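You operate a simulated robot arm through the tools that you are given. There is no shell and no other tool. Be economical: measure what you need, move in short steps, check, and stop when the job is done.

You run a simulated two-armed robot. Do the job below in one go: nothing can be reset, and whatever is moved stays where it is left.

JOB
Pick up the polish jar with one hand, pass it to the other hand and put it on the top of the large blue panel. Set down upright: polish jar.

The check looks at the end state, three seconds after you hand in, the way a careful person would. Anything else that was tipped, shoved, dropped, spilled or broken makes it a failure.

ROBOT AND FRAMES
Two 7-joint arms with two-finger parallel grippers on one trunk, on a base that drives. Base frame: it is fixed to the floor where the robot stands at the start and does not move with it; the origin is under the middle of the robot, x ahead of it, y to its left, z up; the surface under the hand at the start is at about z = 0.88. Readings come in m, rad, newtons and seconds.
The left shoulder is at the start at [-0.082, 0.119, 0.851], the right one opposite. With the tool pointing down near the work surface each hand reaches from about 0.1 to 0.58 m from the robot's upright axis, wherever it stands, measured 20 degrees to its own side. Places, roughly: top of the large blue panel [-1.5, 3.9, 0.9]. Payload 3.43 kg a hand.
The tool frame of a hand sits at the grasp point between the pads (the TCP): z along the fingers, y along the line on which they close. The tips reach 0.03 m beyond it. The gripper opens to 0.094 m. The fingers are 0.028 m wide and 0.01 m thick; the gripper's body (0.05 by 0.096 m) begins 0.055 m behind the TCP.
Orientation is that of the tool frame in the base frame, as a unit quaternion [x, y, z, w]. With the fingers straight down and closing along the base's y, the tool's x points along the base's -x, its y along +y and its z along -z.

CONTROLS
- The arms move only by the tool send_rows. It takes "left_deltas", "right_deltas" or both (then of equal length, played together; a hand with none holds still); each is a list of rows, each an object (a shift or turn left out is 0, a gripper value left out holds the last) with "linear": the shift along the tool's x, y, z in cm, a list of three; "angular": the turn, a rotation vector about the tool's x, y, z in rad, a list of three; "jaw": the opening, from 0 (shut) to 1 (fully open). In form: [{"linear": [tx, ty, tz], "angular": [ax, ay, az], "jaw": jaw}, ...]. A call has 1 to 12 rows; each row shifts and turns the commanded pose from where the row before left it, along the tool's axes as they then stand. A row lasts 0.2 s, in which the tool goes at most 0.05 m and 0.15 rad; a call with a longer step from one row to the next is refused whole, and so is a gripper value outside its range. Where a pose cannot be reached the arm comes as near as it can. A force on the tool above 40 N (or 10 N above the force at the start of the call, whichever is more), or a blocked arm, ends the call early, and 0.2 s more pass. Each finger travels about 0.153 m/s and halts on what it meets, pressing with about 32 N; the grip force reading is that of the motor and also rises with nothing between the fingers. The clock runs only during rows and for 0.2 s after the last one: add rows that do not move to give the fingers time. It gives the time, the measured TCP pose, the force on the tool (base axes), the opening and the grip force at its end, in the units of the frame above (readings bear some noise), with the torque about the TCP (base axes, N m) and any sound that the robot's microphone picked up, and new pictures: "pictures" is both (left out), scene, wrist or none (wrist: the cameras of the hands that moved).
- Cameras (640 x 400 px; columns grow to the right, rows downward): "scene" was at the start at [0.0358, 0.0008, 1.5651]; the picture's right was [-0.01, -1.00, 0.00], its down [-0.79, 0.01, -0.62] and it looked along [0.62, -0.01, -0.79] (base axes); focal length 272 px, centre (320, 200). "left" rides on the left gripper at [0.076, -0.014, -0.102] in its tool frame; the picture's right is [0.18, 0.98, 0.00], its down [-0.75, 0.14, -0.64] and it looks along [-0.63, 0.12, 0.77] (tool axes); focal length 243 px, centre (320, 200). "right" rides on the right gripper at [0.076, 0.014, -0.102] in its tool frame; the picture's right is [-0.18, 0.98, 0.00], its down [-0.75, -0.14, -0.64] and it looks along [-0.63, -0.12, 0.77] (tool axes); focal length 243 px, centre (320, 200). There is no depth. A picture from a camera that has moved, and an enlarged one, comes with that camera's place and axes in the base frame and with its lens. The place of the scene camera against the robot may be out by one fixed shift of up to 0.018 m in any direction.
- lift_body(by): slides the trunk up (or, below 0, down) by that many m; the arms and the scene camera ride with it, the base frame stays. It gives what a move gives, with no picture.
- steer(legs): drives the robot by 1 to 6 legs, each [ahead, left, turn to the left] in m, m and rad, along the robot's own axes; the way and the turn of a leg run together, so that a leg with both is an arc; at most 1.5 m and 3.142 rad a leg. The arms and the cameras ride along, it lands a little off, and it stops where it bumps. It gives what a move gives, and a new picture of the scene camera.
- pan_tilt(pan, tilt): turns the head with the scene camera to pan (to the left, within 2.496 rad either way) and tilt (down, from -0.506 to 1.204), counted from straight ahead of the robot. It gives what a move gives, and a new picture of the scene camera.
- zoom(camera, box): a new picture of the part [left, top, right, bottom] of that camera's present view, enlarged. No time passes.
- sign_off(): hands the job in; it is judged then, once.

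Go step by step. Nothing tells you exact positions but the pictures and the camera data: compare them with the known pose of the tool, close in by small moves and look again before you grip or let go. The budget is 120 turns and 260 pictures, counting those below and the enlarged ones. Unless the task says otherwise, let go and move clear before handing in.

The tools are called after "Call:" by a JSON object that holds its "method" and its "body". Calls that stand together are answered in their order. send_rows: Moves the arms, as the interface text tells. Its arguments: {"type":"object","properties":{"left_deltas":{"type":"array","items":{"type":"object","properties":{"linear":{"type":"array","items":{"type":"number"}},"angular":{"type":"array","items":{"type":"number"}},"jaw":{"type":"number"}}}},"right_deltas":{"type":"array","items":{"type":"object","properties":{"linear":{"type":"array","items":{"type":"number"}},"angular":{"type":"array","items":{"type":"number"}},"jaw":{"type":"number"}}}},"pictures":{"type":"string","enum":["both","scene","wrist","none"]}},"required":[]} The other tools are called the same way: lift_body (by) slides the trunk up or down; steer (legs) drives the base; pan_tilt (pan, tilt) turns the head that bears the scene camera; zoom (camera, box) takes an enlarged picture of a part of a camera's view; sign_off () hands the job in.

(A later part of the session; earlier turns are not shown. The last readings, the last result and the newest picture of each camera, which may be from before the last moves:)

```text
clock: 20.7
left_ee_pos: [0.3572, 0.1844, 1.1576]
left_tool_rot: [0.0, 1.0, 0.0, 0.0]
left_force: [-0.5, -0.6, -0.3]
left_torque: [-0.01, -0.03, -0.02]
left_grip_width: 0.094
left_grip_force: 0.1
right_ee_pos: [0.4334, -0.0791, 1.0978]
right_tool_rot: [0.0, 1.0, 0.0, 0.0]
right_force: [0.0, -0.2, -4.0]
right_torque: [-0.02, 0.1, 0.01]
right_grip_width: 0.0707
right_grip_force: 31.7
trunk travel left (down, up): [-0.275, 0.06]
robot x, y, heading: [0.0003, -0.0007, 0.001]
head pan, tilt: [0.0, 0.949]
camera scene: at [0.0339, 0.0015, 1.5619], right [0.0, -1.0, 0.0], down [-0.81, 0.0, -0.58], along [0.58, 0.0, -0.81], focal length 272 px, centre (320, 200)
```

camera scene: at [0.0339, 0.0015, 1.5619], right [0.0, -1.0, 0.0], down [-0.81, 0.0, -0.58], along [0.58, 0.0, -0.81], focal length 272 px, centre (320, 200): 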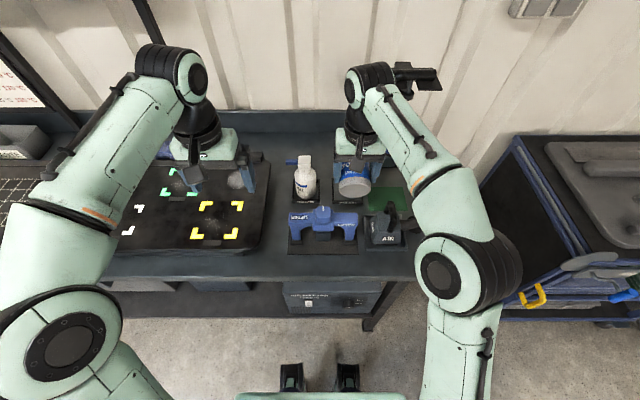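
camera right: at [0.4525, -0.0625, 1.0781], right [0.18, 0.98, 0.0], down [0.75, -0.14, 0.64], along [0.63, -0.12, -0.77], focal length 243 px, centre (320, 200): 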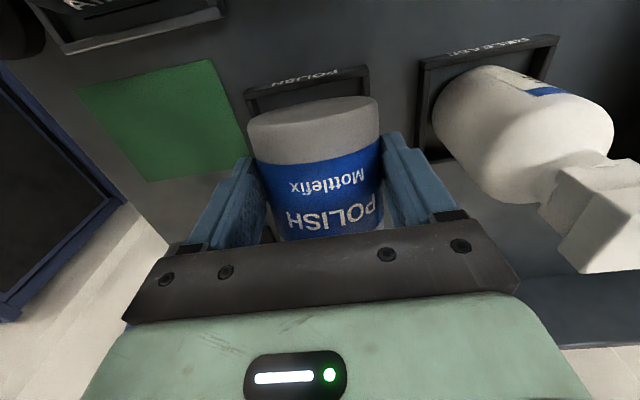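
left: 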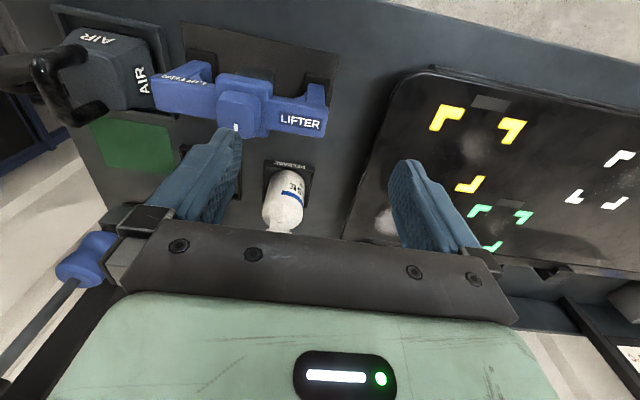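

Secure. Now I pitch the right hand forward to turn the jar upright, half way first.

Call:
{"method": "send_rows", "body": {"right_deltas": [{"linear": [1, 0, -1]}, {"linear": [1, 0, -1]}, {"angular": [0, -0.07, 0]}, {"angular": [0, -0.1, 0]}, {"angular": [0, -0.1, 0]}, {"angular": [0, -0.1, 0]}, {"angular": [0, -0.1, 0]}, {"angular": [0, -0.1, 0]}, {"angular": [0, -0.08, 0]}, {}]}}

```text
clock: 22.9
left_ee_pos: [0.358, 0.1847, 1.1584]
left_tool_rot: [-0.001, 1.0, 0.0, 0.0]
left_force: [0.8, 0.4, 0.5]
left_torque: [-0.01, 0.01, -0.03]
left_grip_width: 0.094
left_grip_force: 0.0
right_ee_pos: [0.4106, -0.0797, 1.1171]
right_tool_rot: [-0.001, 0.947, 0.001, 0.321]
right_force: [-0.6, -0.1, -5.1]
right_torque: [-0.01, 0.13, -0.01]
right_grip_width: 0.0708
right_grip_force: 32.3
trunk travel left (down, up): [-0.275, 0.06]
robot x, y, heading: [0.002, -0.0002, 0.0]
head pan, tilt: [0.0, 0.949]
camera scene: at [0.0339, 0.0016, 1.5619], right [0.0, -1.0, 0.0], down [-0.81, 0.0, -0.58], along [0.58, 0.0, -0.81], focal length 272 px, centre (320, 200)
camera right: at [0.2886, -0.0635, 1.1526], right [0.15, 0.98, 0.11], down [0.21, -0.14, 0.97], along [0.97, -0.12, -0.23], focal length 243 px, centre (320, 200)
```

scene: 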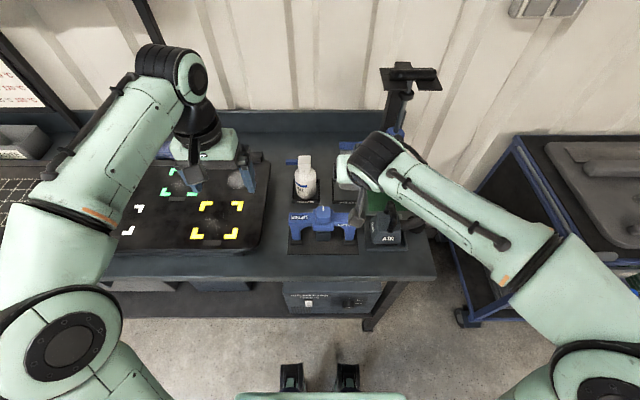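
right: 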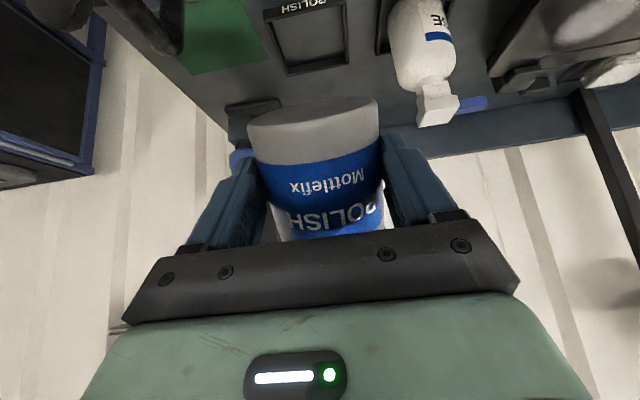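

Call:
{"method": "send_rows", "body": {"right_deltas": [{"angular": [0, -0.08, 0]}, {"angular": [0, -0.1, 0]}, {"angular": [0, -0.1, 0]}, {"angular": [0, -0.1, 0]}, {"angular": [0, -0.1, 0]}, {"angular": [0, -0.1, 0]}, {"angular": [0, -0.06, 0]}, {}]}}

Call:
{"method": "zoom", "body": {"camera": "scene", "box": [280, 120, 440, 240]}}

```text
clock: 24.7
left_ee_pos: [0.3579, 0.1848, 1.1572]
left_tool_rot: [0.0, 1.0, 0.0, 0.0]
left_force: [-0.9, 0.3, 0.2]
left_torque: [0.01, 0.0, -0.01]
left_grip_width: 0.0939
left_grip_force: 0.0
right_ee_pos: [0.4124, -0.0773, 1.1169]
right_tool_rot: [0.001, 0.799, -0.001, 0.601]
right_force: [-0.2, 0.3, -4.0]
right_torque: [0.0, 0.12, 0.01]
right_grip_width: 0.0706
right_grip_force: 32.0
trunk travel left (down, up): [-0.275, 0.06]
robot x, y, heading: [0.0034, -0.001, 0.002]
head pan, tilt: [0.0, 0.949]
camera scene: at [0.0337, 0.0015, 1.5619], right [0.0, -1.0, 0.0], down [-0.81, 0.0, -0.58], along [0.58, 0.0, -0.81], focal length 272 px, centre (320, 200)
camera right: at [0.2926, -0.0634, 1.0725], right [0.05, 0.98, 0.18], down [-0.41, -0.14, 0.9], along [0.91, -0.12, 0.39], focal length 243 px, centre (320, 200)
```

scene: 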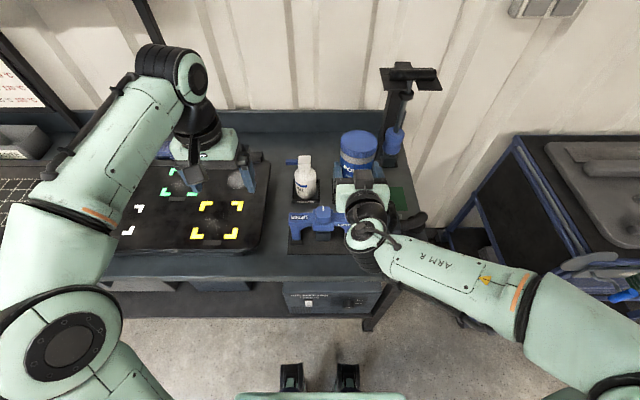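
right: 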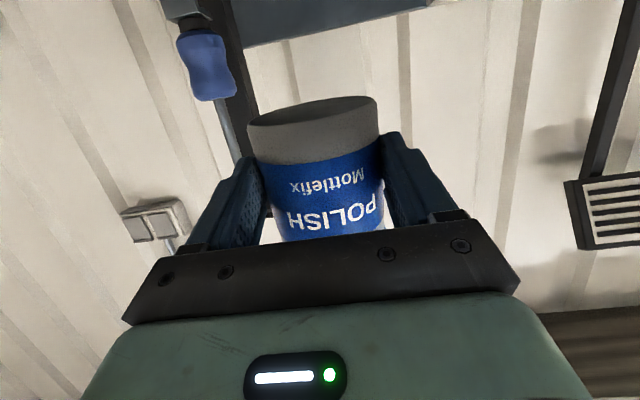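

```text
3.33 times, centred on (360, 180) of scene
camera zoom: at [0.0337, 0.0015, 1.5619], right [0.0, -1.0, 0.0], down [-0.81, 0.0, -0.58], along [0.58, 0.0, -0.81], focal length 908 px, centre (187, 267)
```

zoom: 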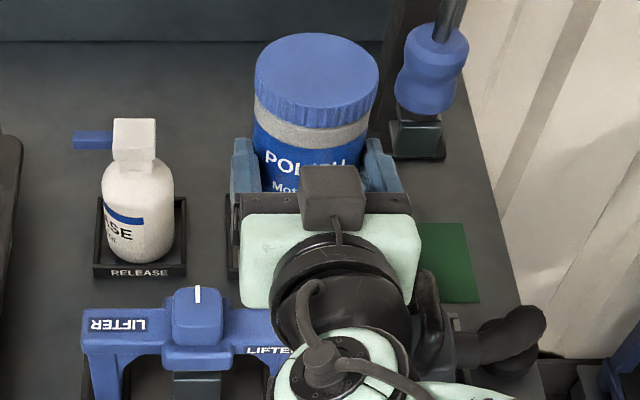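

The jar is nearly upright in the right hand. I measure the remaining tilt on the lid.

Call:
{"method": "zoom", "body": {"camera": "scene", "box": [325, 115, 395, 185]}}

Call:
{"method": "zoom", "body": {"camera": "right", "box": [230, 80, 400, 250]}}

Call:
{"method": "zoom", "body": {"camera": "left", "box": [0, 0, 640, 400]}}

```text
5.71 times, centred on (360, 150) of scene
camera zoom: at [0.0337, 0.0015, 1.5619], right [0.0, -1.0, 0.0], down [-0.81, 0.0, -0.58], along [0.58, 0.0, -0.81], focal length 1556 px, centre (91, 486)
```

zoom: 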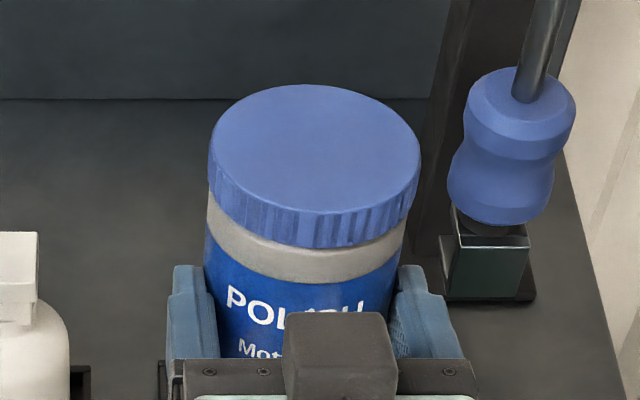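

```text
2.35 times, centred on (315, 165) of right
camera zoom: at [0.2926, -0.0634, 1.0725], right [0.05, 0.98, 0.18], down [-0.41, -0.14, 0.9], along [0.91, -0.12, 0.39], focal length 571 px, centre (332, 282)
```

zoom: 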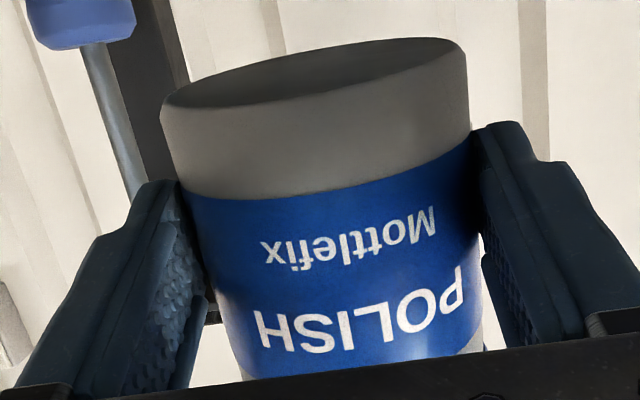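

```text
1.00 times, centred on (320, 200) of left (not enlarged: the box is as wide or as high as the picture)
camera zoom: at [0.2814, 0.1708, 1.2603], right [-0.18, 0.98, 0.0], down [0.75, 0.14, 0.64], along [0.63, 0.12, -0.77], focal length 243 px, centre (320, 200)
```

zoom: 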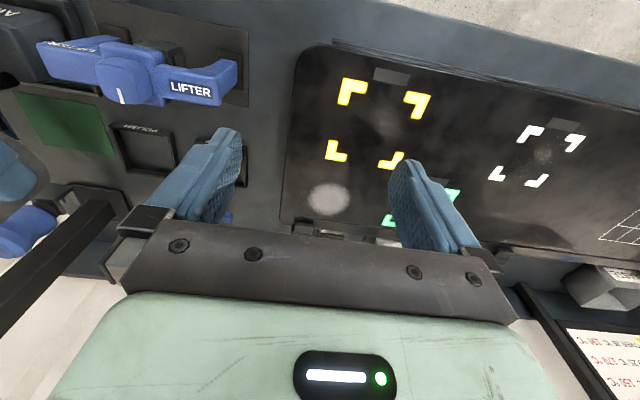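

The jar is tilted about 5° back and has no sideways tilt. I correct the pitch, then check the floor behind me so I can back away from the bench and do the handover lower, within easy reach.

Call:
{"method": "send_rows", "body": {"right_deltas": [{"angular": [0, -0.05, 0]}, {"angular": [0, -0.04, 0]}, {}], "pictures": "none"}}

Call:
{"method": "pan_tilt", "body": {"pan": 2.45, "tilt": 0.5}}

Call:
{"method": "pan_tilt", "body": {"pan": -2.45, "tilt": 0.5}}

```text
clock: 25.5
left_ee_pos: [0.3568, 0.1848, 1.1579]
left_tool_rot: [0.0, 1.0, 0.0, 0.0]
left_force: [0.4, 0.2, 0.4]
left_torque: [0.02, -0.01, -0.01]
left_grip_width: 0.0941
left_grip_force: 0.0
right_ee_pos: [0.4117, -0.0789, 1.1167]
right_tool_rot: [0.0, 0.771, 0.0, 0.637]
right_force: [-0.8, 0.4, -4.5]
right_torque: [0.0, 0.13, -0.02]
right_grip_width: 0.0707
right_grip_force: 31.6
trunk travel left (down, up): [-0.275, 0.06]
robot x, y, heading: [-0.0013, 0.0003, -0.002]
head pan, tilt: [0.0, 0.949]
```

```text
clock: 27.8
left_ee_pos: [0.3578, 0.1835, 1.1587]
left_tool_rot: [0.0, 1.0, 0.0, 0.0]
left_force: [-0.7, -0.3, -0.4]
left_torque: [-0.02, 0.02, 0.03]
left_grip_width: 0.0941
left_grip_force: 0.0
right_ee_pos: [0.4116, -0.0779, 1.1168]
right_tool_rot: [0.0, 0.771, 0.0, 0.636]
right_force: [0.6, -0.6, -5.0]
right_torque: [-0.05, 0.13, -0.01]
right_grip_width: 0.0708
right_grip_force: 32.3
trunk travel left (down, up): [-0.275, 0.06]
robot x, y, heading: [0.001, 0.0018, 0.001]
head pan, tilt: [2.45, 0.499]
camera scene: at [-0.109, 0.0596, 1.5995], right [0.64, 0.77, 0.0], down [0.37, -0.31, -0.88], along [-0.68, 0.56, -0.48], focal length 272 px, centre (320, 200)
```

scene: 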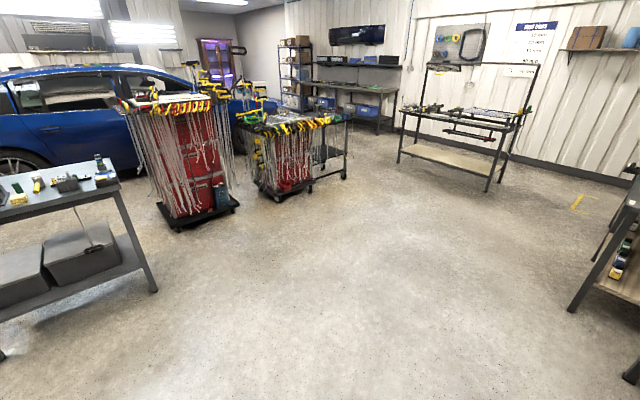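

```text
clock: 31.6
left_ee_pos: [0.3572, 0.1853, 1.1581]
left_tool_rot: [0.0, 1.0, 0.0, 0.0]
left_force: [0.7, 0.5, -0.5]
left_torque: [-0.01, 0.05, 0.02]
left_grip_width: 0.094
left_grip_force: 0.0
right_ee_pos: [0.4118, -0.0786, 1.1175]
right_tool_rot: [0.0, 0.772, 0.0, 0.636]
right_force: [-0.5, 0.2, -3.5]
right_torque: [-0.02, 0.12, -0.04]
right_grip_width: 0.0706
right_grip_force: 31.8
trunk travel left (down, up): [-0.275, 0.06]
robot x, y, heading: [-0.0049, -0.0026, 0.002]
head pan, tilt: [-2.45, 0.499]
camera scene: at [-0.1091, -0.0565, 1.5995], right [-0.64, 0.77, 0.0], down [0.37, 0.31, -0.88], along [-0.68, -0.56, -0.48], focal length 272 px, centre (320, 200)
```

scene: 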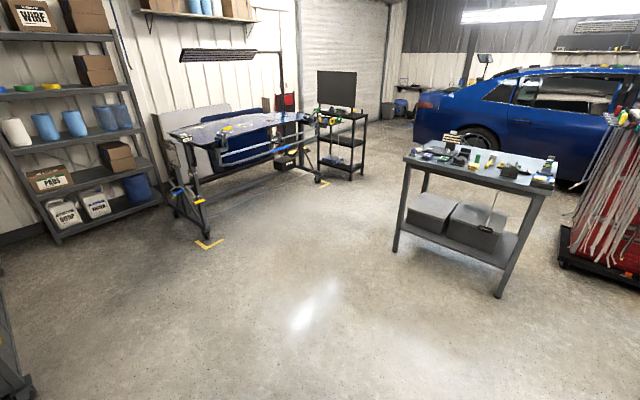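

Lots of free floor behind. I back away 0.5 m in gentle legs and re-aim the head.

Call:
{"method": "steer", "body": {"legs": [[-0.5, 0, 0]]}}

Call:
{"method": "pan_tilt", "body": {"pan": 0, "tilt": 0.95}}

```text
clock: 34.6
left_ee_pos: [-0.1507, 0.1869, 1.1588]
left_tool_rot: [-0.009, 1.0, 0.0, 0.0]
left_force: [-0.6, -0.6, 0.8]
left_torque: [-0.03, -0.04, 0.02]
left_grip_width: 0.0942
left_grip_force: 0.0
right_ee_pos: [-0.0921, -0.075, 1.1173]
right_tool_rot: [-0.008, 0.772, 0.006, 0.636]
right_force: [-0.9, 0.0, -3.9]
right_torque: [0.02, 0.13, 0.05]
right_grip_width: 0.0705
right_grip_force: 31.8
trunk travel left (down, up): [-0.275, 0.06]
robot x, y, heading: [-0.5018, -0.0039, 0.019]
head pan, tilt: [-2.45, 0.499]
camera scene: at [-0.6131, -0.063, 1.5995], right [-0.65, 0.76, 0.0], down [0.36, 0.31, -0.88], along [-0.67, -0.57, -0.48], focal length 272 px, centre (320, 200)
```

scene: 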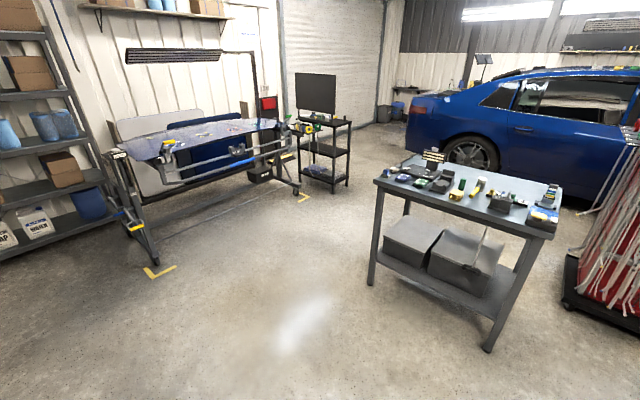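

```text
clock: 36.8
left_ee_pos: [-0.1509, 0.1864, 1.1579]
left_tool_rot: [-0.008, 1.0, 0.0, -0.001]
left_force: [-0.6, -0.4, -0.5]
left_torque: [0.01, -0.01, 0.05]
left_grip_width: 0.094
left_grip_force: 0.1
right_ee_pos: [-0.0922, -0.0762, 1.1157]
right_tool_rot: [-0.007, 0.771, 0.006, 0.636]
right_force: [-1.3, 0.0, -4.2]
right_torque: [0.01, 0.11, 0.02]
right_grip_width: 0.0707
right_grip_force: 31.6
trunk travel left (down, up): [-0.275, 0.06]
robot x, y, heading: [-0.5062, -0.0002, 0.013]
head pan, tilt: [0.0, 0.949]
camera scene: at [-0.4711, -0.0025, 1.5619], right [0.02, -1.0, 0.0], down [-0.81, -0.01, -0.58], along [0.58, 0.01, -0.81], focal length 272 px, centre (320, 200)
```

scene: 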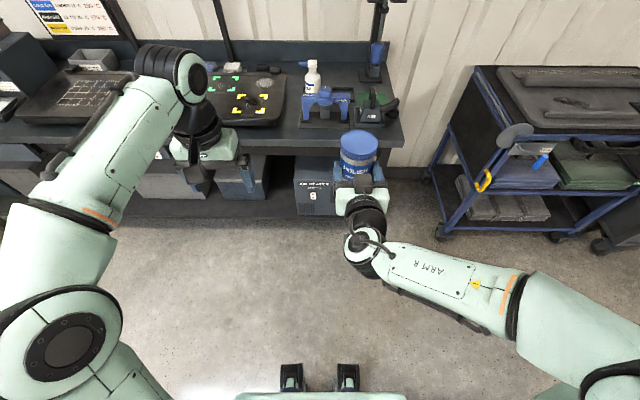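

Safe. The blue-panel location I was given is the far-left table, not this one behind right. Now I lower the right hand and jar to a comfortable handover place (robot-relative about x 0.40, y -0.03, z 0.99).

Call:
{"method": "send_rows", "body": {"right_deltas": [{"linear": [0.8, 0.3, 0.1]}, {"linear": [1.6, 0.6, 0.2]}, {"linear": [1.6, 0.6, 0.2]}, {"linear": [1.6, 0.6, 0.2]}, {"linear": [1.6, 0.6, 0.2]}, {"linear": [1.6, 0.6, 0.2]}, {"linear": [1.6, 0.6, 0.2]}, {"linear": [1.6, 0.6, 0.2]}, {"linear": [0.8, 0.4, 0.1]}, {}], "left_deltas": [{}, {}, {}, {}, {}, {}, {}, {}, {}, {}]}}

Call:
{"method": "zoom", "body": {"camera": "scene", "box": [240, 120, 420, 300]}}

```text
clock: 39.0
left_ee_pos: [-0.1498, 0.1866, 1.1578]
left_tool_rot: [-0.009, 1.0, 0.001, 0.0]
left_force: [-0.1, -1.7, -0.7]
left_torque: [-0.04, 0.0, 0.01]
left_grip_width: 0.0943
left_grip_force: 0.1
right_ee_pos: [-0.1007, -0.0251, 0.9887]
right_tool_rot: [-0.007, 0.772, 0.005, 0.636]
right_force: [0.2, -0.5, -3.8]
right_torque: [0.0, 0.1, -0.02]
right_grip_width: 0.0705
right_grip_force: 32.1
trunk travel left (down, up): [-0.275, 0.06]
robot x, y, heading: [-0.5053, -0.0049, 0.012]
head pan, tilt: [0.0, 0.949]
camera scene: at [-0.4712, -0.0024, 1.5619], right [0.02, -1.0, 0.0], down [-0.81, -0.01, -0.58], along [0.58, 0.01, -0.81], focal length 272 px, centre (320, 200)
camera right: at [-0.2159, -0.0123, 0.9336], right [0.02, 0.98, 0.18], down [-0.48, -0.15, 0.86], along [0.87, -0.1, 0.47], focal length 243 px, centre (320, 200)
camera left: at [-0.2266, 0.1713, 1.2602], right [-0.2, 0.98, 0.0], down [0.75, 0.15, 0.64], along [0.63, 0.13, -0.77], focal length 243 px, centre (320, 200)
```

scene: 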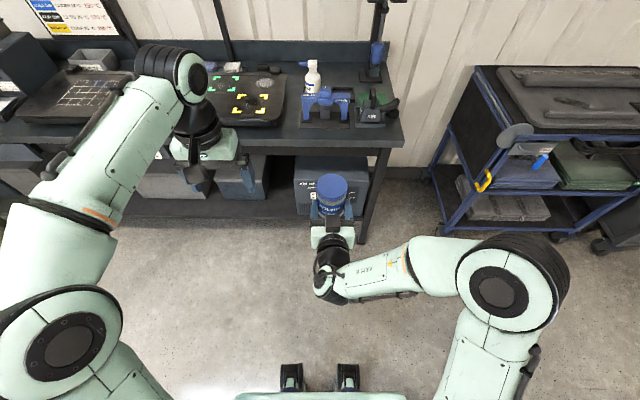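
right: 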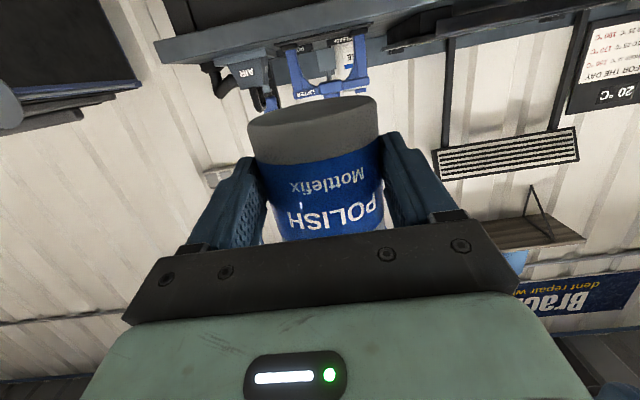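
left: 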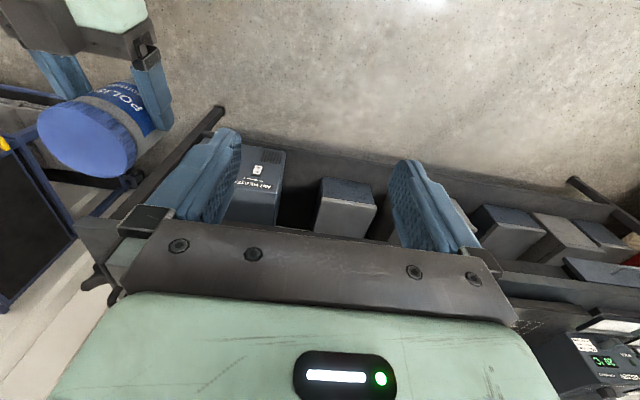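

```text
2.22 times, centred on (330, 210) of scene
camera zoom: at [-0.4712, -0.0024, 1.5619], right [0.02, -1.0, 0.0], down [-0.81, -0.01, -0.58], along [0.58, 0.01, -0.81], focal length 605 px, centre (298, 178)
```

zoom: 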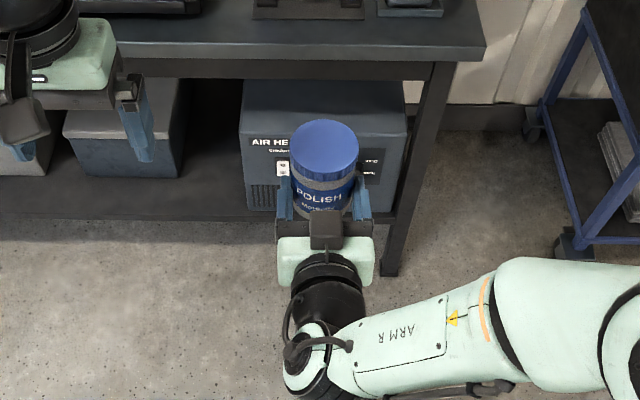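

The jar top is at about (-0.083, -0.025, 1.05). I bring the left hand over it at height.

Call:
{"method": "send_rows", "body": {"left_deltas": [{"linear": [-1, -3, 0]}, {"linear": [-1, -4, 0]}, {"linear": [-1, -4, 0]}, {"linear": [-1, -4, 0]}, {"linear": [-1, -4, 0]}, {"linear": [-1, -2.2, 0]}, {}], "right_deltas": [{}, {}, {}, {}, {}, {}, {}]}}

Call:
{"method": "zoom", "body": {"camera": "scene", "box": [240, 110, 420, 290]}}

```text
clock: 40.6
left_ee_pos: [-0.0964, -0.0224, 1.1528]
left_tool_rot: [-0.008, 1.0, 0.0, 0.0]
left_force: [-0.4, -0.9, -0.1]
left_torque: [0.01, -0.01, -0.03]
left_grip_width: 0.0939
left_grip_force: 0.0
left hand out of reach, approached as far as the arm can: row 6
right_ee_pos: [-0.102, -0.0256, 0.989]
right_tool_rot: [-0.006, 0.772, 0.004, 0.636]
right_force: [0.1, 0.3, -4.2]
right_torque: [-0.02, 0.12, 0.02]
right_grip_width: 0.0708
right_grip_force: 32.5
trunk travel left (down, up): [-0.275, 0.06]
robot x, y, heading: [-0.5014, -0.003, 0.019]
head pan, tilt: [0.0, 0.949]
camera scene: at [-0.4711, -0.0021, 1.5619], right [0.02, -1.0, 0.0], down [-0.81, -0.01, -0.58], along [0.58, 0.01, -0.81], focal length 272 px, centre (320, 200)
camera right: at [-0.216, -0.0121, 0.9337], right [0.02, 0.98, 0.18], down [-0.48, -0.15, 0.86], along [0.87, -0.1, 0.47], focal length 243 px, centre (320, 200)
camera left: at [-0.1722, -0.0374, 1.2544], right [-0.2, 0.98, 0.0], down [0.75, 0.15, 0.64], along [0.63, 0.13, -0.77], focal length 243 px, centre (320, 200)
```

scene: 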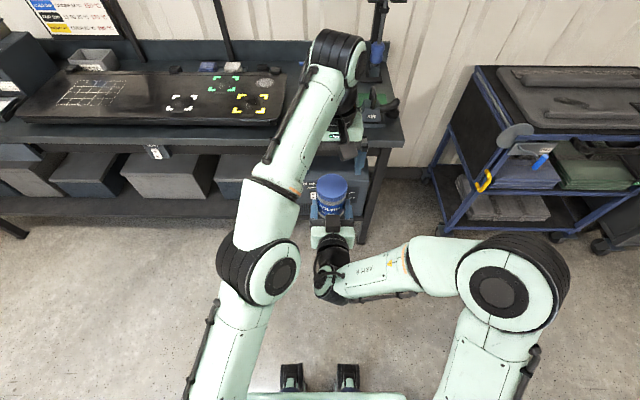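
right: 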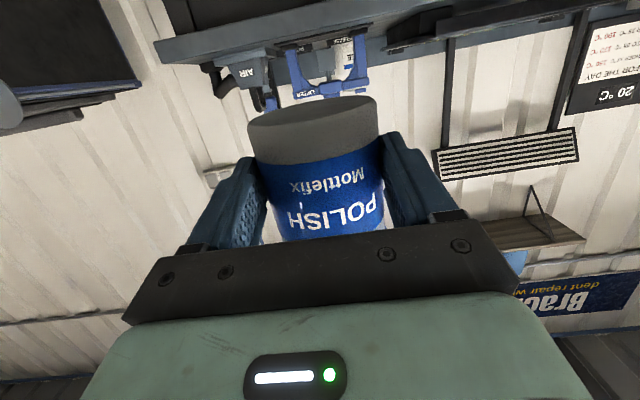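
left: 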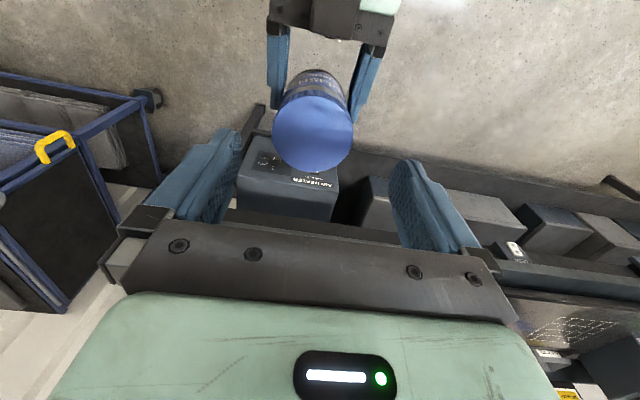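

```text
2.22 times, centred on (330, 200) of scene
camera zoom: at [-0.4711, -0.0021, 1.5619], right [0.02, -1.0, 0.0], down [-0.81, -0.01, -0.58], along [0.58, 0.01, -0.81], focal length 605 px, centre (298, 200)
```

zoom: 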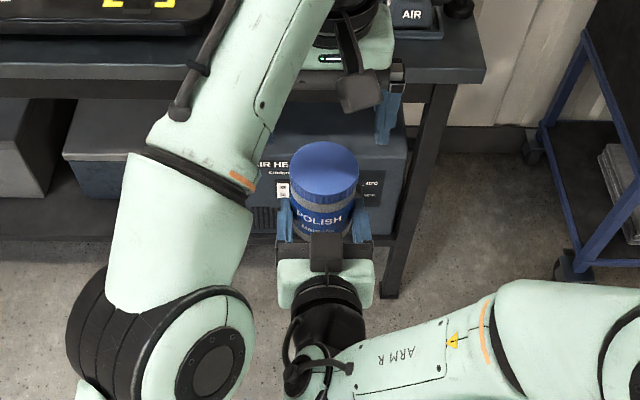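

Call:
{"method": "zoom", "body": {"camera": "scene", "box": [305, 165, 355, 225]}}

Call:
{"method": "zoom", "body": {"camera": "left", "box": [240, 50, 380, 190]}}

```text
6.67 times, centred on (330, 195) of scene
camera zoom: at [-0.4711, -0.0021, 1.5619], right [0.02, -1.0, 0.0], down [-0.81, -0.01, -0.58], along [0.58, 0.01, -0.81], focal length 1816 px, centre (253, 233)
```

zoom: 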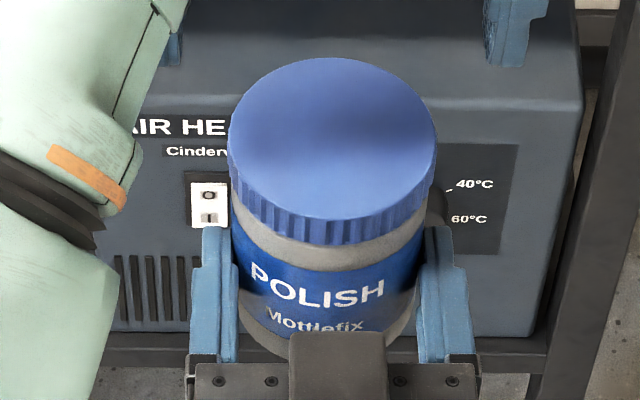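

```text
2.86 times, centred on (310, 120) of left
camera zoom: at [-0.1722, -0.0374, 1.2544], right [-0.2, 0.98, 0.0], down [0.75, 0.15, 0.64], along [0.63, 0.13, -0.77], focal length 693 px, centre (349, 429)
```

zoom: 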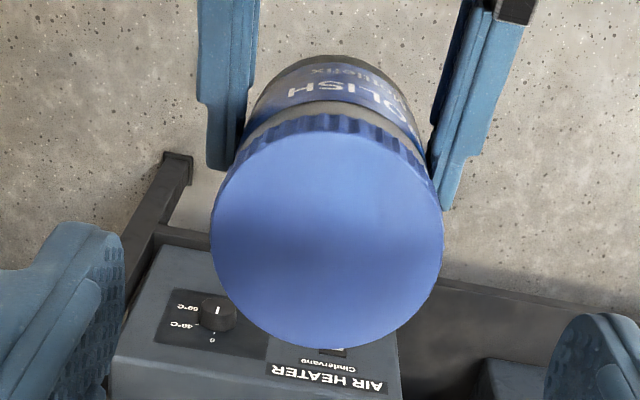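

The jar is upright within about 2°. I turn the left hand 90° so its fingers close fore-aft, between the right hand's fingers, which lets it grip deep.

Call:
{"method": "send_rows", "body": {"left_deltas": [{"angular": [0, 0, 0.131]}, {"angular": [0, 0, 0.131]}, {"angular": [0, 0, 0.131]}, {"angular": [0, 0, 0.131]}, {"angular": [0, 0, 0.131]}, {"angular": [0, 0, 0.131]}, {"angular": [0, 0, 0.131]}, {"angular": [0, 0, 0.131]}, {"angular": [0, 0, 0.131]}, {"angular": [0, 0, 0.131]}, {"angular": [0, 0, 0.131]}, {"angular": [0, 0, 0.131]}], "pictures": "both"}}

```text
clock: 43.2
left_ee_pos: [-0.0972, -0.0245, 1.1527]
left_tool_rot: [0.703, 0.711, 0.0, 0.0]
left_force: [-0.3, 0.2, -0.3]
left_torque: [0.01, 0.0, 0.01]
left_grip_width: 0.094
left_grip_force: 0.0
right_ee_pos: [-0.101, -0.0264, 0.989]
right_tool_rot: [-0.007, 0.772, 0.006, 0.636]
right_force: [0.2, 0.5, -3.7]
right_torque: [-0.01, 0.11, 0.03]
right_grip_width: 0.0708
right_grip_force: 31.5
trunk travel left (down, up): [-0.275, 0.06]
robot x, y, heading: [-0.504, -0.0046, 0.021]
head pan, tilt: [0.0, 0.949]
camera scene: at [-0.4712, -0.0024, 1.5619], right [0.02, -1.0, 0.0], down [-0.81, -0.01, -0.58], along [0.58, 0.01, -0.81], focal length 272 px, centre (320, 200)
camera left: at [-0.1122, 0.0521, 1.2551], right [0.98, 0.2, 0.0], down [0.15, -0.75, 0.64], along [0.13, -0.63, -0.77], focal length 243 px, centre (320, 200)
```

scene: 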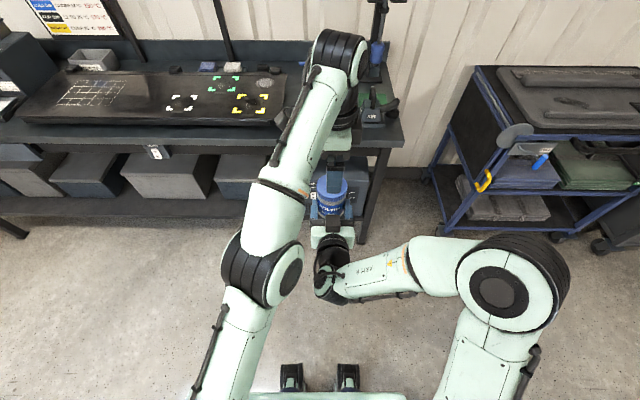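
left: 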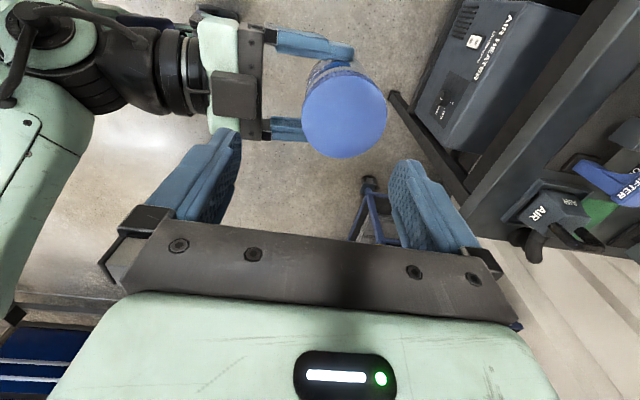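

The lid is at (-0.077, -0.022, 1.05). I line up and lower to just above it.

Call:
{"method": "send_rows", "body": {"left_deltas": [{"linear": [0, 0.4, 2], "jaw": 0.94}, {"linear": [0, 0.6, 2]}, {"linear": [0.1, 0.9, 1.5]}, {}, {}], "pictures": "both"}}

Call:
{"method": "zoom", "body": {"camera": "scene", "box": [270, 140, 390, 260]}}

```text
clock: 44.4
left_ee_pos: [-0.0776, -0.0229, 1.0975]
left_tool_rot: [0.701, 0.713, 0.0, -0.001]
left_force: [-0.6, -0.3, 0.7]
left_torque: [0.02, -0.01, -0.02]
left_grip_width: 0.0885
left_grip_force: 0.1
right_ee_pos: [-0.1005, -0.0267, 0.9897]
right_tool_rot: [-0.006, 0.771, 0.005, 0.637]
right_force: [-1.0, 0.9, -5.1]
right_torque: [0.0, 0.1, -0.03]
right_grip_width: 0.0707
right_grip_force: 32.0
trunk travel left (down, up): [-0.275, 0.06]
robot x, y, heading: [-0.501, -0.0076, 0.018]
head pan, tilt: [0.0, 0.949]
camera scene: at [-0.4711, -0.0024, 1.5619], right [0.02, -1.0, 0.0], down [-0.81, -0.01, -0.58], along [0.58, 0.01, -0.81], focal length 272 px, centre (320, 200)
camera left: at [-0.0919, 0.0527, 1.2007], right [0.98, 0.2, 0.0], down [0.15, -0.75, 0.64], along [0.13, -0.63, -0.77], focal length 243 px, centre (320, 200)
```

scene: 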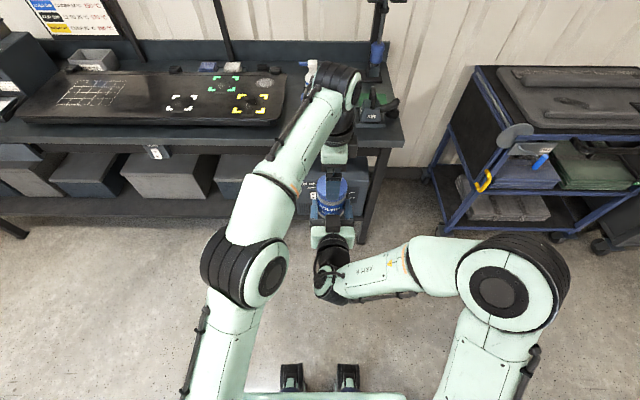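
left: 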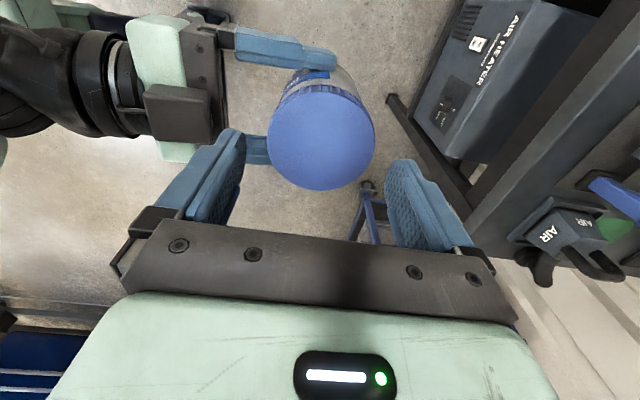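

```text
3.33 times, centred on (330, 200) of scene
camera zoom: at [-0.4711, -0.0024, 1.5619], right [0.02, -1.0, 0.0], down [-0.81, -0.01, -0.58], along [0.58, 0.01, -0.81], focal length 908 px, centre (287, 200)
```

zoom: 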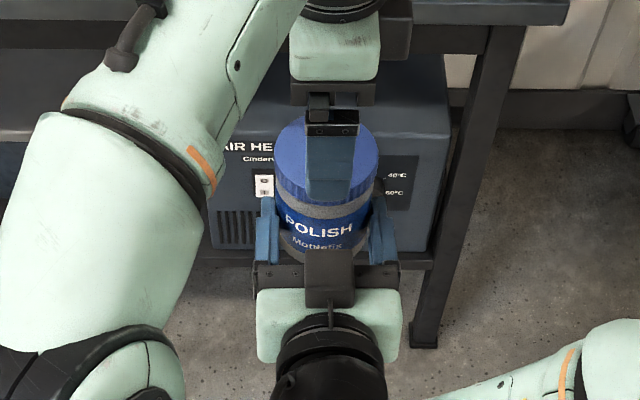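

Aligned within a few mm. I descend over the lid in two stages.

Call:
{"method": "send_rows", "body": {"left_deltas": [{"linear": [0.3, 0.1, 1.3]}, {"linear": [0, 0, 1.3]}, {"linear": [0, 0, 1.3]}, {}], "pictures": "wrist"}}

Call:
{"method": "zoom", "body": {"camera": "scene", "box": [270, 140, 390, 260]}}

```text
clock: 45.4
left_ee_pos: [-0.0757, -0.0215, 1.0597]
left_tool_rot: [0.702, 0.712, -0.001, 0.001]
left_force: [0.3, 0.1, 0.7]
left_torque: [0.02, -0.01, 0.03]
left_grip_width: 0.0885
left_grip_force: 0.0
right_ee_pos: [-0.1012, -0.0255, 0.9883]
right_tool_rot: [-0.007, 0.772, 0.006, 0.636]
right_force: [0.0, -0.4, -3.4]
right_torque: [-0.02, 0.11, -0.03]
right_grip_width: 0.0711
right_grip_force: 31.0
trunk travel left (down, up): [-0.275, 0.06]
robot x, y, heading: [-0.504, -0.0018, 0.017]
head pan, tilt: [0.0, 0.949]
camera left: at [-0.0918, 0.0542, 1.1617], right [0.98, 0.2, 0.0], down [0.15, -0.75, 0.64], along [0.13, -0.63, -0.77], focal length 243 px, centre (320, 200)
```

left: 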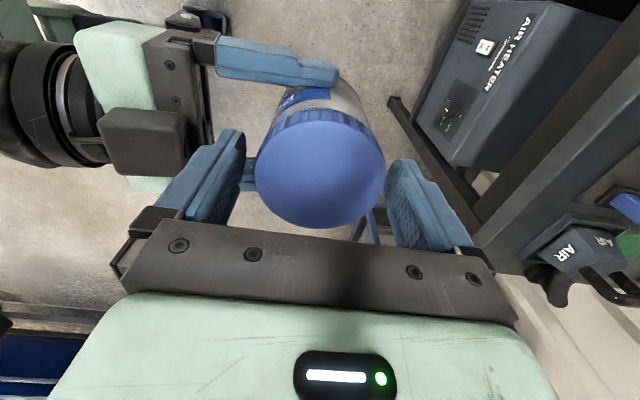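

```text
3.33 times, centred on (330, 200) of scene
camera zoom: at [-0.4712, -0.0024, 1.5619], right [0.02, -1.0, 0.0], down [-0.81, -0.01, -0.58], along [0.58, 0.01, -0.81], focal length 908 px, centre (287, 200)
```

zoom: 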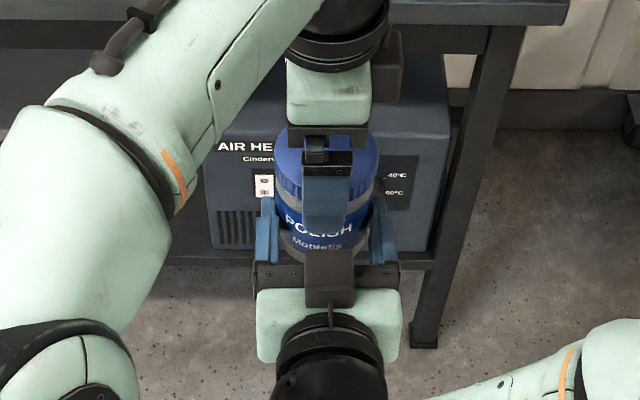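

Call:
{"method": "send_rows", "body": {"left_deltas": [{"linear": [0.3, 0, 1.4]}, {"linear": [0, 0, 1.4]}, {"linear": [0, 0, 1.4]}, {}], "pictures": "wrist"}}

Call:
{"method": "zoom", "body": {"camera": "scene", "box": [270, 140, 390, 260]}}

```text
clock: 46.4
left_ee_pos: [-0.0756, -0.0185, 1.0171]
left_tool_rot: [0.701, 0.713, 0.0, 0.0]
left_force: [0.6, -0.2, -0.3]
left_torque: [0.01, 0.01, -0.03]
left_grip_width: 0.0887
left_grip_force: 0.0
right_ee_pos: [-0.1015, -0.0247, 0.9887]
right_tool_rot: [-0.007, 0.771, 0.005, 0.636]
right_force: [0.5, 0.3, -3.9]
right_torque: [-0.04, 0.11, 0.0]
right_grip_width: 0.0708
right_grip_force: 32.3
trunk travel left (down, up): [-0.275, 0.06]
robot x, y, heading: [-0.5051, -0.0058, 0.018]
head pan, tilt: [0.0, 0.949]
camera left: at [-0.0915, 0.0584, 1.12], right [0.98, 0.2, 0.0], down [0.15, -0.75, 0.64], along [0.13, -0.63, -0.77], focal length 243 px, centre (320, 200)
```

left: 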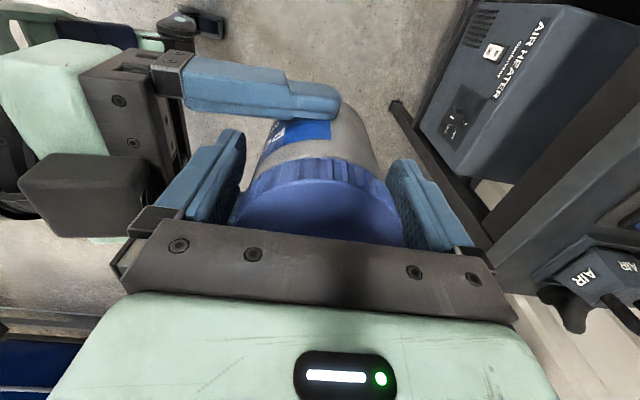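

```text
3.33 times, centred on (330, 200) of scene
camera zoom: at [-0.4712, -0.0025, 1.5619], right [0.02, -1.0, 0.0], down [-0.81, -0.01, -0.58], along [0.58, 0.01, -0.81], focal length 908 px, centre (287, 200)
```

zoom: 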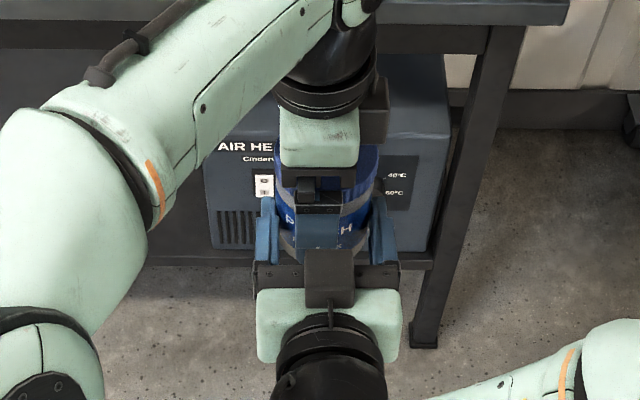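

Clear. I close the left hand on the jar.

Call:
{"method": "send_rows", "body": {"left_deltas": [{"jaw": 0.85}, {"jaw": 0.7}, {"jaw": 0.4}, {"jaw": 0}, {}, {}], "pictures": "wrist"}}

```text
clock: 47.8
left_ee_pos: [-0.0762, -0.0179, 1.019]
left_tool_rot: [0.701, 0.713, 0.0, 0.0]
left_force: [2.5, -0.1, -0.2]
left_torque: [0.03, -0.07, 0.07]
left_grip_width: 0.0752
left_grip_force: 31.4
right_ee_pos: [-0.1017, -0.025, 0.9895]
right_tool_rot: [-0.007, 0.771, 0.006, 0.636]
right_force: [-2.8, 0.6, -2.8]
right_torque: [0.0, 0.1, -0.06]
right_grip_width: 0.0706
right_grip_force: 31.6
trunk travel left (down, up): [-0.275, 0.06]
robot x, y, heading: [-0.5054, -0.0029, 0.02]
head pan, tilt: [0.0, 0.949]
camera left: at [-0.0913, 0.0585, 1.1201], right [0.98, 0.2, 0.0], down [0.15, -0.75, 0.64], along [0.13, -0.63, -0.77], focal length 243 px, centre (320, 200)
```

left: 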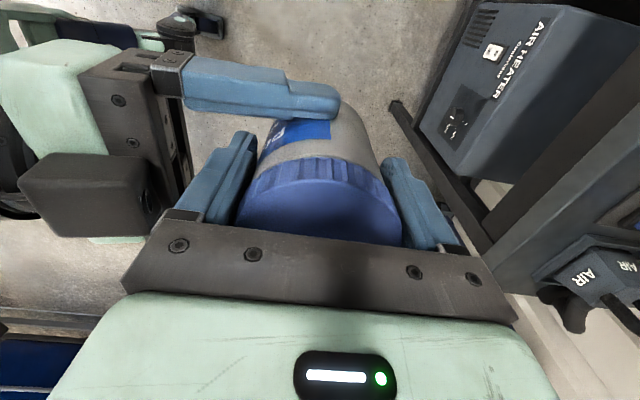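

The left grip spans the full lid diameter (0.075). I open the right hand and check the left carries the weight.

Call:
{"method": "send_rows", "body": {"right_deltas": [{"jaw": 0.8}, {"jaw": 0.9}, {"jaw": 1}, {}], "pictures": "wrist"}}

Call:
{"method": "zoom", "body": {"camera": "left", "box": [0, 0, 640, 400]}}

```text
clock: 48.8
left_ee_pos: [-0.0758, -0.018, 1.0186]
left_tool_rot: [0.702, 0.713, 0.0, 0.0]
left_force: [0.9, -0.7, -0.7]
left_torque: [0.04, -0.02, 0.0]
left_grip_width: 0.0753
left_grip_force: 32.1
right_ee_pos: [-0.1014, -0.026, 0.99]
right_tool_rot: [-0.006, 0.772, 0.005, 0.636]
right_force: [-0.6, 0.3, 0.2]
right_torque: [-0.01, -0.03, -0.01]
right_grip_width: 0.094
right_grip_force: 0.1
trunk travel left (down, up): [-0.275, 0.06]
robot x, y, heading: [-0.5042, -0.004, 0.01]
head pan, tilt: [0.0, 0.949]
camera right: at [-0.2159, -0.0123, 0.9337], right [0.02, 0.98, 0.18], down [-0.48, -0.15, 0.86], along [0.87, -0.1, 0.47], focal length 243 px, centre (320, 200)
```

right: 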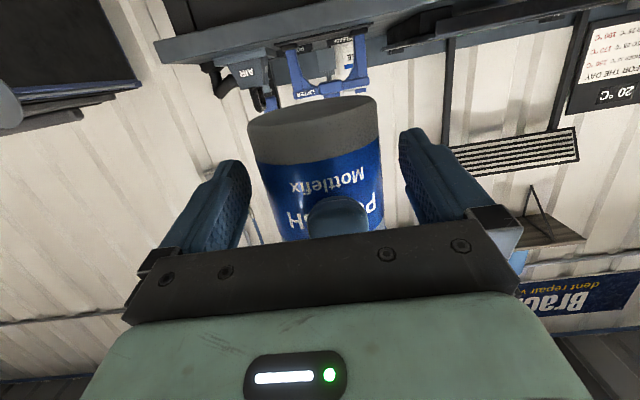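

```text
1.00 times, centred on (320, 200) of left (not enlarged: the box is as wide or as high as the picture)
camera zoom: at [-0.0914, 0.0585, 1.1201], right [0.98, 0.2, 0.0], down [0.15, -0.75, 0.64], along [0.13, -0.63, -0.77], focal length 243 px, centre (320, 200)
```

zoom: 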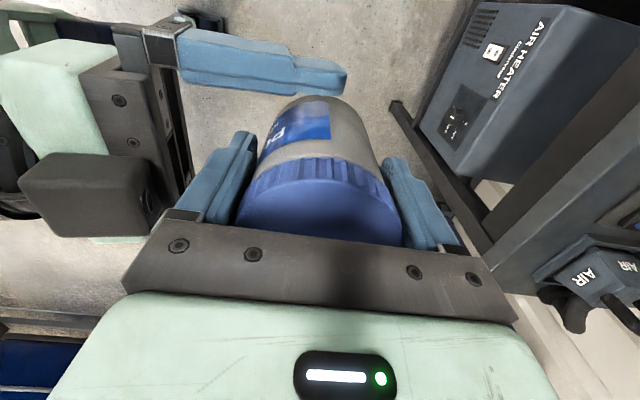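

The jar stays in the left hand. I withdraw the right hand straight back.

Call:
{"method": "send_rows", "body": {"right_deltas": [{"linear": [0.3, 0, -1]}, {"linear": [0.5, 0, -2]}, {"linear": [0.5, 0, -2]}, {"linear": [0.5, 0, -3]}, {"linear": [0.5, -1, -3]}, {}], "left_deltas": [{}, {}, {}, {}, {}, {}], "pictures": "scene"}}

Call:
{"method": "zoom", "body": {"camera": "scene", "box": [270, 140, 390, 260]}}

```text
clock: 50.2
left_ee_pos: [-0.0767, -0.0178, 1.0181]
left_tool_rot: [0.701, 0.713, 0.0, 0.0]
left_force: [-0.1, 0.9, -1.0]
left_torque: [0.04, 0.0, 0.02]
left_grip_width: 0.0757
left_grip_force: 31.9
right_ee_pos: [-0.1818, -0.009, 0.9956]
right_tool_rot: [-0.006, 0.772, 0.005, 0.636]
right_force: [-0.3, -0.1, 0.0]
right_torque: [0.02, -0.02, -0.01]
right_grip_width: 0.0941
right_grip_force: 0.1
right hand out of reach, approached as far as the arm can: row 4, 5
trunk travel left (down, up): [-0.275, 0.06]
robot x, y, heading: [-0.5077, -0.0031, 0.02]
head pan, tilt: [0.0, 0.949]
camera scene: at [-0.4711, -0.0026, 1.5619], right [0.02, -1.0, 0.0], down [-0.81, -0.01, -0.58], along [0.58, 0.01, -0.81], focal length 272 px, centre (320, 200)
```

scene: 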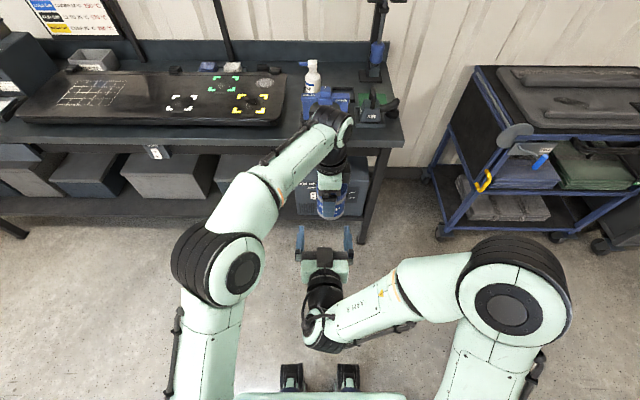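

```text
3.33 times, centred on (330, 200) of scene
camera zoom: at [-0.4711, -0.0026, 1.5619], right [0.02, -1.0, 0.0], down [-0.81, -0.01, -0.58], along [0.58, 0.01, -0.81], focal length 908 px, centre (287, 200)
```

zoom: 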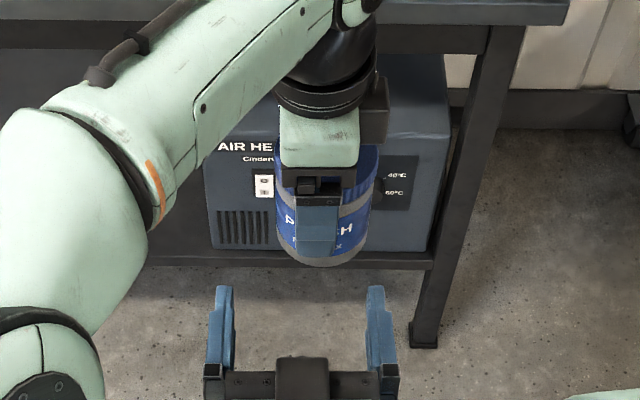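

The left hand holds the jar alone, upright. I park the right hand to the side and raise the jar close to the body.

Call:
{"method": "send_rows", "body": {"right_deltas": [{"linear": [-0.5, -2, 0]}, {"linear": [-1, -3, 0]}, {"linear": [-1.5, -3, 0]}, {"linear": [-1.5, -3, 0]}, {"linear": [-1.5, -3, 0]}, {"linear": [-1.5, -3, 0]}, {"linear": [-1.5, -2, 0]}, {}], "left_deltas": [{"linear": [0, 0, -0.5]}, {"linear": [0, 0, -1]}, {"linear": [0, -0.3, -1.2]}, {"linear": [0, -0.5, -1.2]}, {"linear": [0, -0.8, -1.2]}, {"linear": [0, -0.8, -1.2]}, {"linear": [0, -0.5, -0.8]}, {}], "pictures": "scene"}}

Call:
{"method": "send_rows", "body": {"right_deltas": [{"angular": [0, 0.115, 0]}, {"angular": [0, 0.115, 0]}, {"angular": [0, 0.115, 0]}, {"angular": [0, 0.115, 0]}, {"angular": [0, 0.115, 0]}, {"angular": [0, 0.115, 0]}, {"angular": [0, 0.115, 0]}, {"angular": [0, 0.115, 0]}, {"angular": [0, 0.115, 0]}, {"angular": [0, 0.115, 0]}, {"angular": [0, 0.115, 0]}, {"angular": [0, 0.115, 0]}], "pictures": "scene"}}

```text
clock: 51.1
left_ee_pos: [-0.0798, -0.0246, 1.0467]
left_tool_rot: [0.703, 0.711, -0.003, 0.012]
left_force: [-2.2, -0.8, -4.7]
left_torque: [0.03, 0.03, 0.09]
left_grip_width: 0.0752
left_grip_force: 31.6
right_ee_pos: [-0.1529, -0.062, 1.0301]
right_tool_rot: [-0.025, 0.773, 0.019, 0.634]
right_force: [1.3, 1.3, -0.2]
right_torque: [-0.04, 0.04, -0.03]
right_grip_width: 0.0939
right_grip_force: 0.0
right hand out of reach, approached as far as the arm can: row 1, 2, 3, 4
trunk travel left (down, up): [-0.275, 0.06]
robot x, y, heading: [-0.5032, -0.0032, 0.018]
head pan, tilt: [0.0, 0.949]
stopped in row 4 (left hand): the force on the tool passed its limit at 50 N (the readings are from after the stop); the commanded pose is now the measured one
camera scene: at [-0.4717, -0.0028, 1.5619], right [0.02, -1.0, 0.0], down [-0.81, -0.01, -0.58], along [0.58, 0.01, -0.81], focal length 272 px, centre (320, 200)
```

scene: 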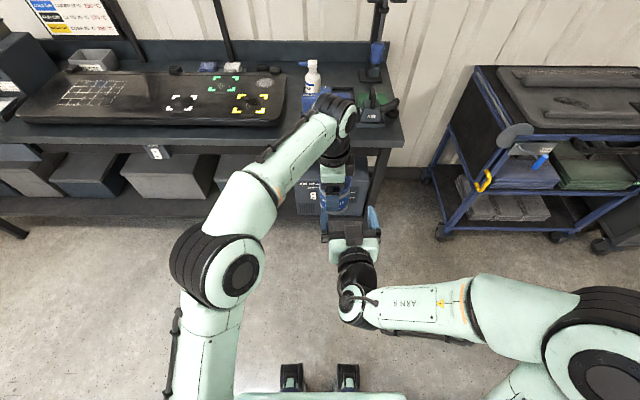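

```text
clock: 53.4
left_ee_pos: [-0.0725, -0.0209, 1.0459]
left_tool_rot: [0.698, 0.716, 0.002, 0.015]
left_force: [1.6, 0.1, -3.0]
left_torque: [0.05, 0.17, 0.09]
left_grip_width: 0.0756
left_grip_force: 32.3
right_ee_pos: [-0.1563, -0.058, 1.0303]
right_tool_rot: [-0.035, 0.996, 0.002, 0.081]
right_force: [-2.5, -0.4, -1.4]
right_torque: [-0.02, -0.07, 0.02]
right_grip_width: 0.094
right_grip_force: 0.1
trunk travel left (down, up): [-0.275, 0.06]
robot x, y, heading: [-0.5044, -0.0025, 0.02]
head pan, tilt: [0.0, 0.949]
stopped in row 11 (left hand): the force on the tool passed its limit at 49 N (the readings are from after the stop); the commanded pose is now the measured one
camera scene: at [-0.4707, -0.0022, 1.5619], right [0.02, -1.0, 0.0], down [-0.81, -0.01, -0.58], along [0.58, 0.01, -0.81], focal length 272 px, centre (320, 200)
```

scene: 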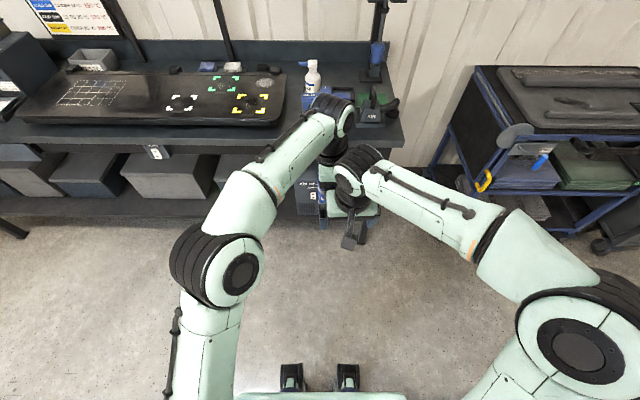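

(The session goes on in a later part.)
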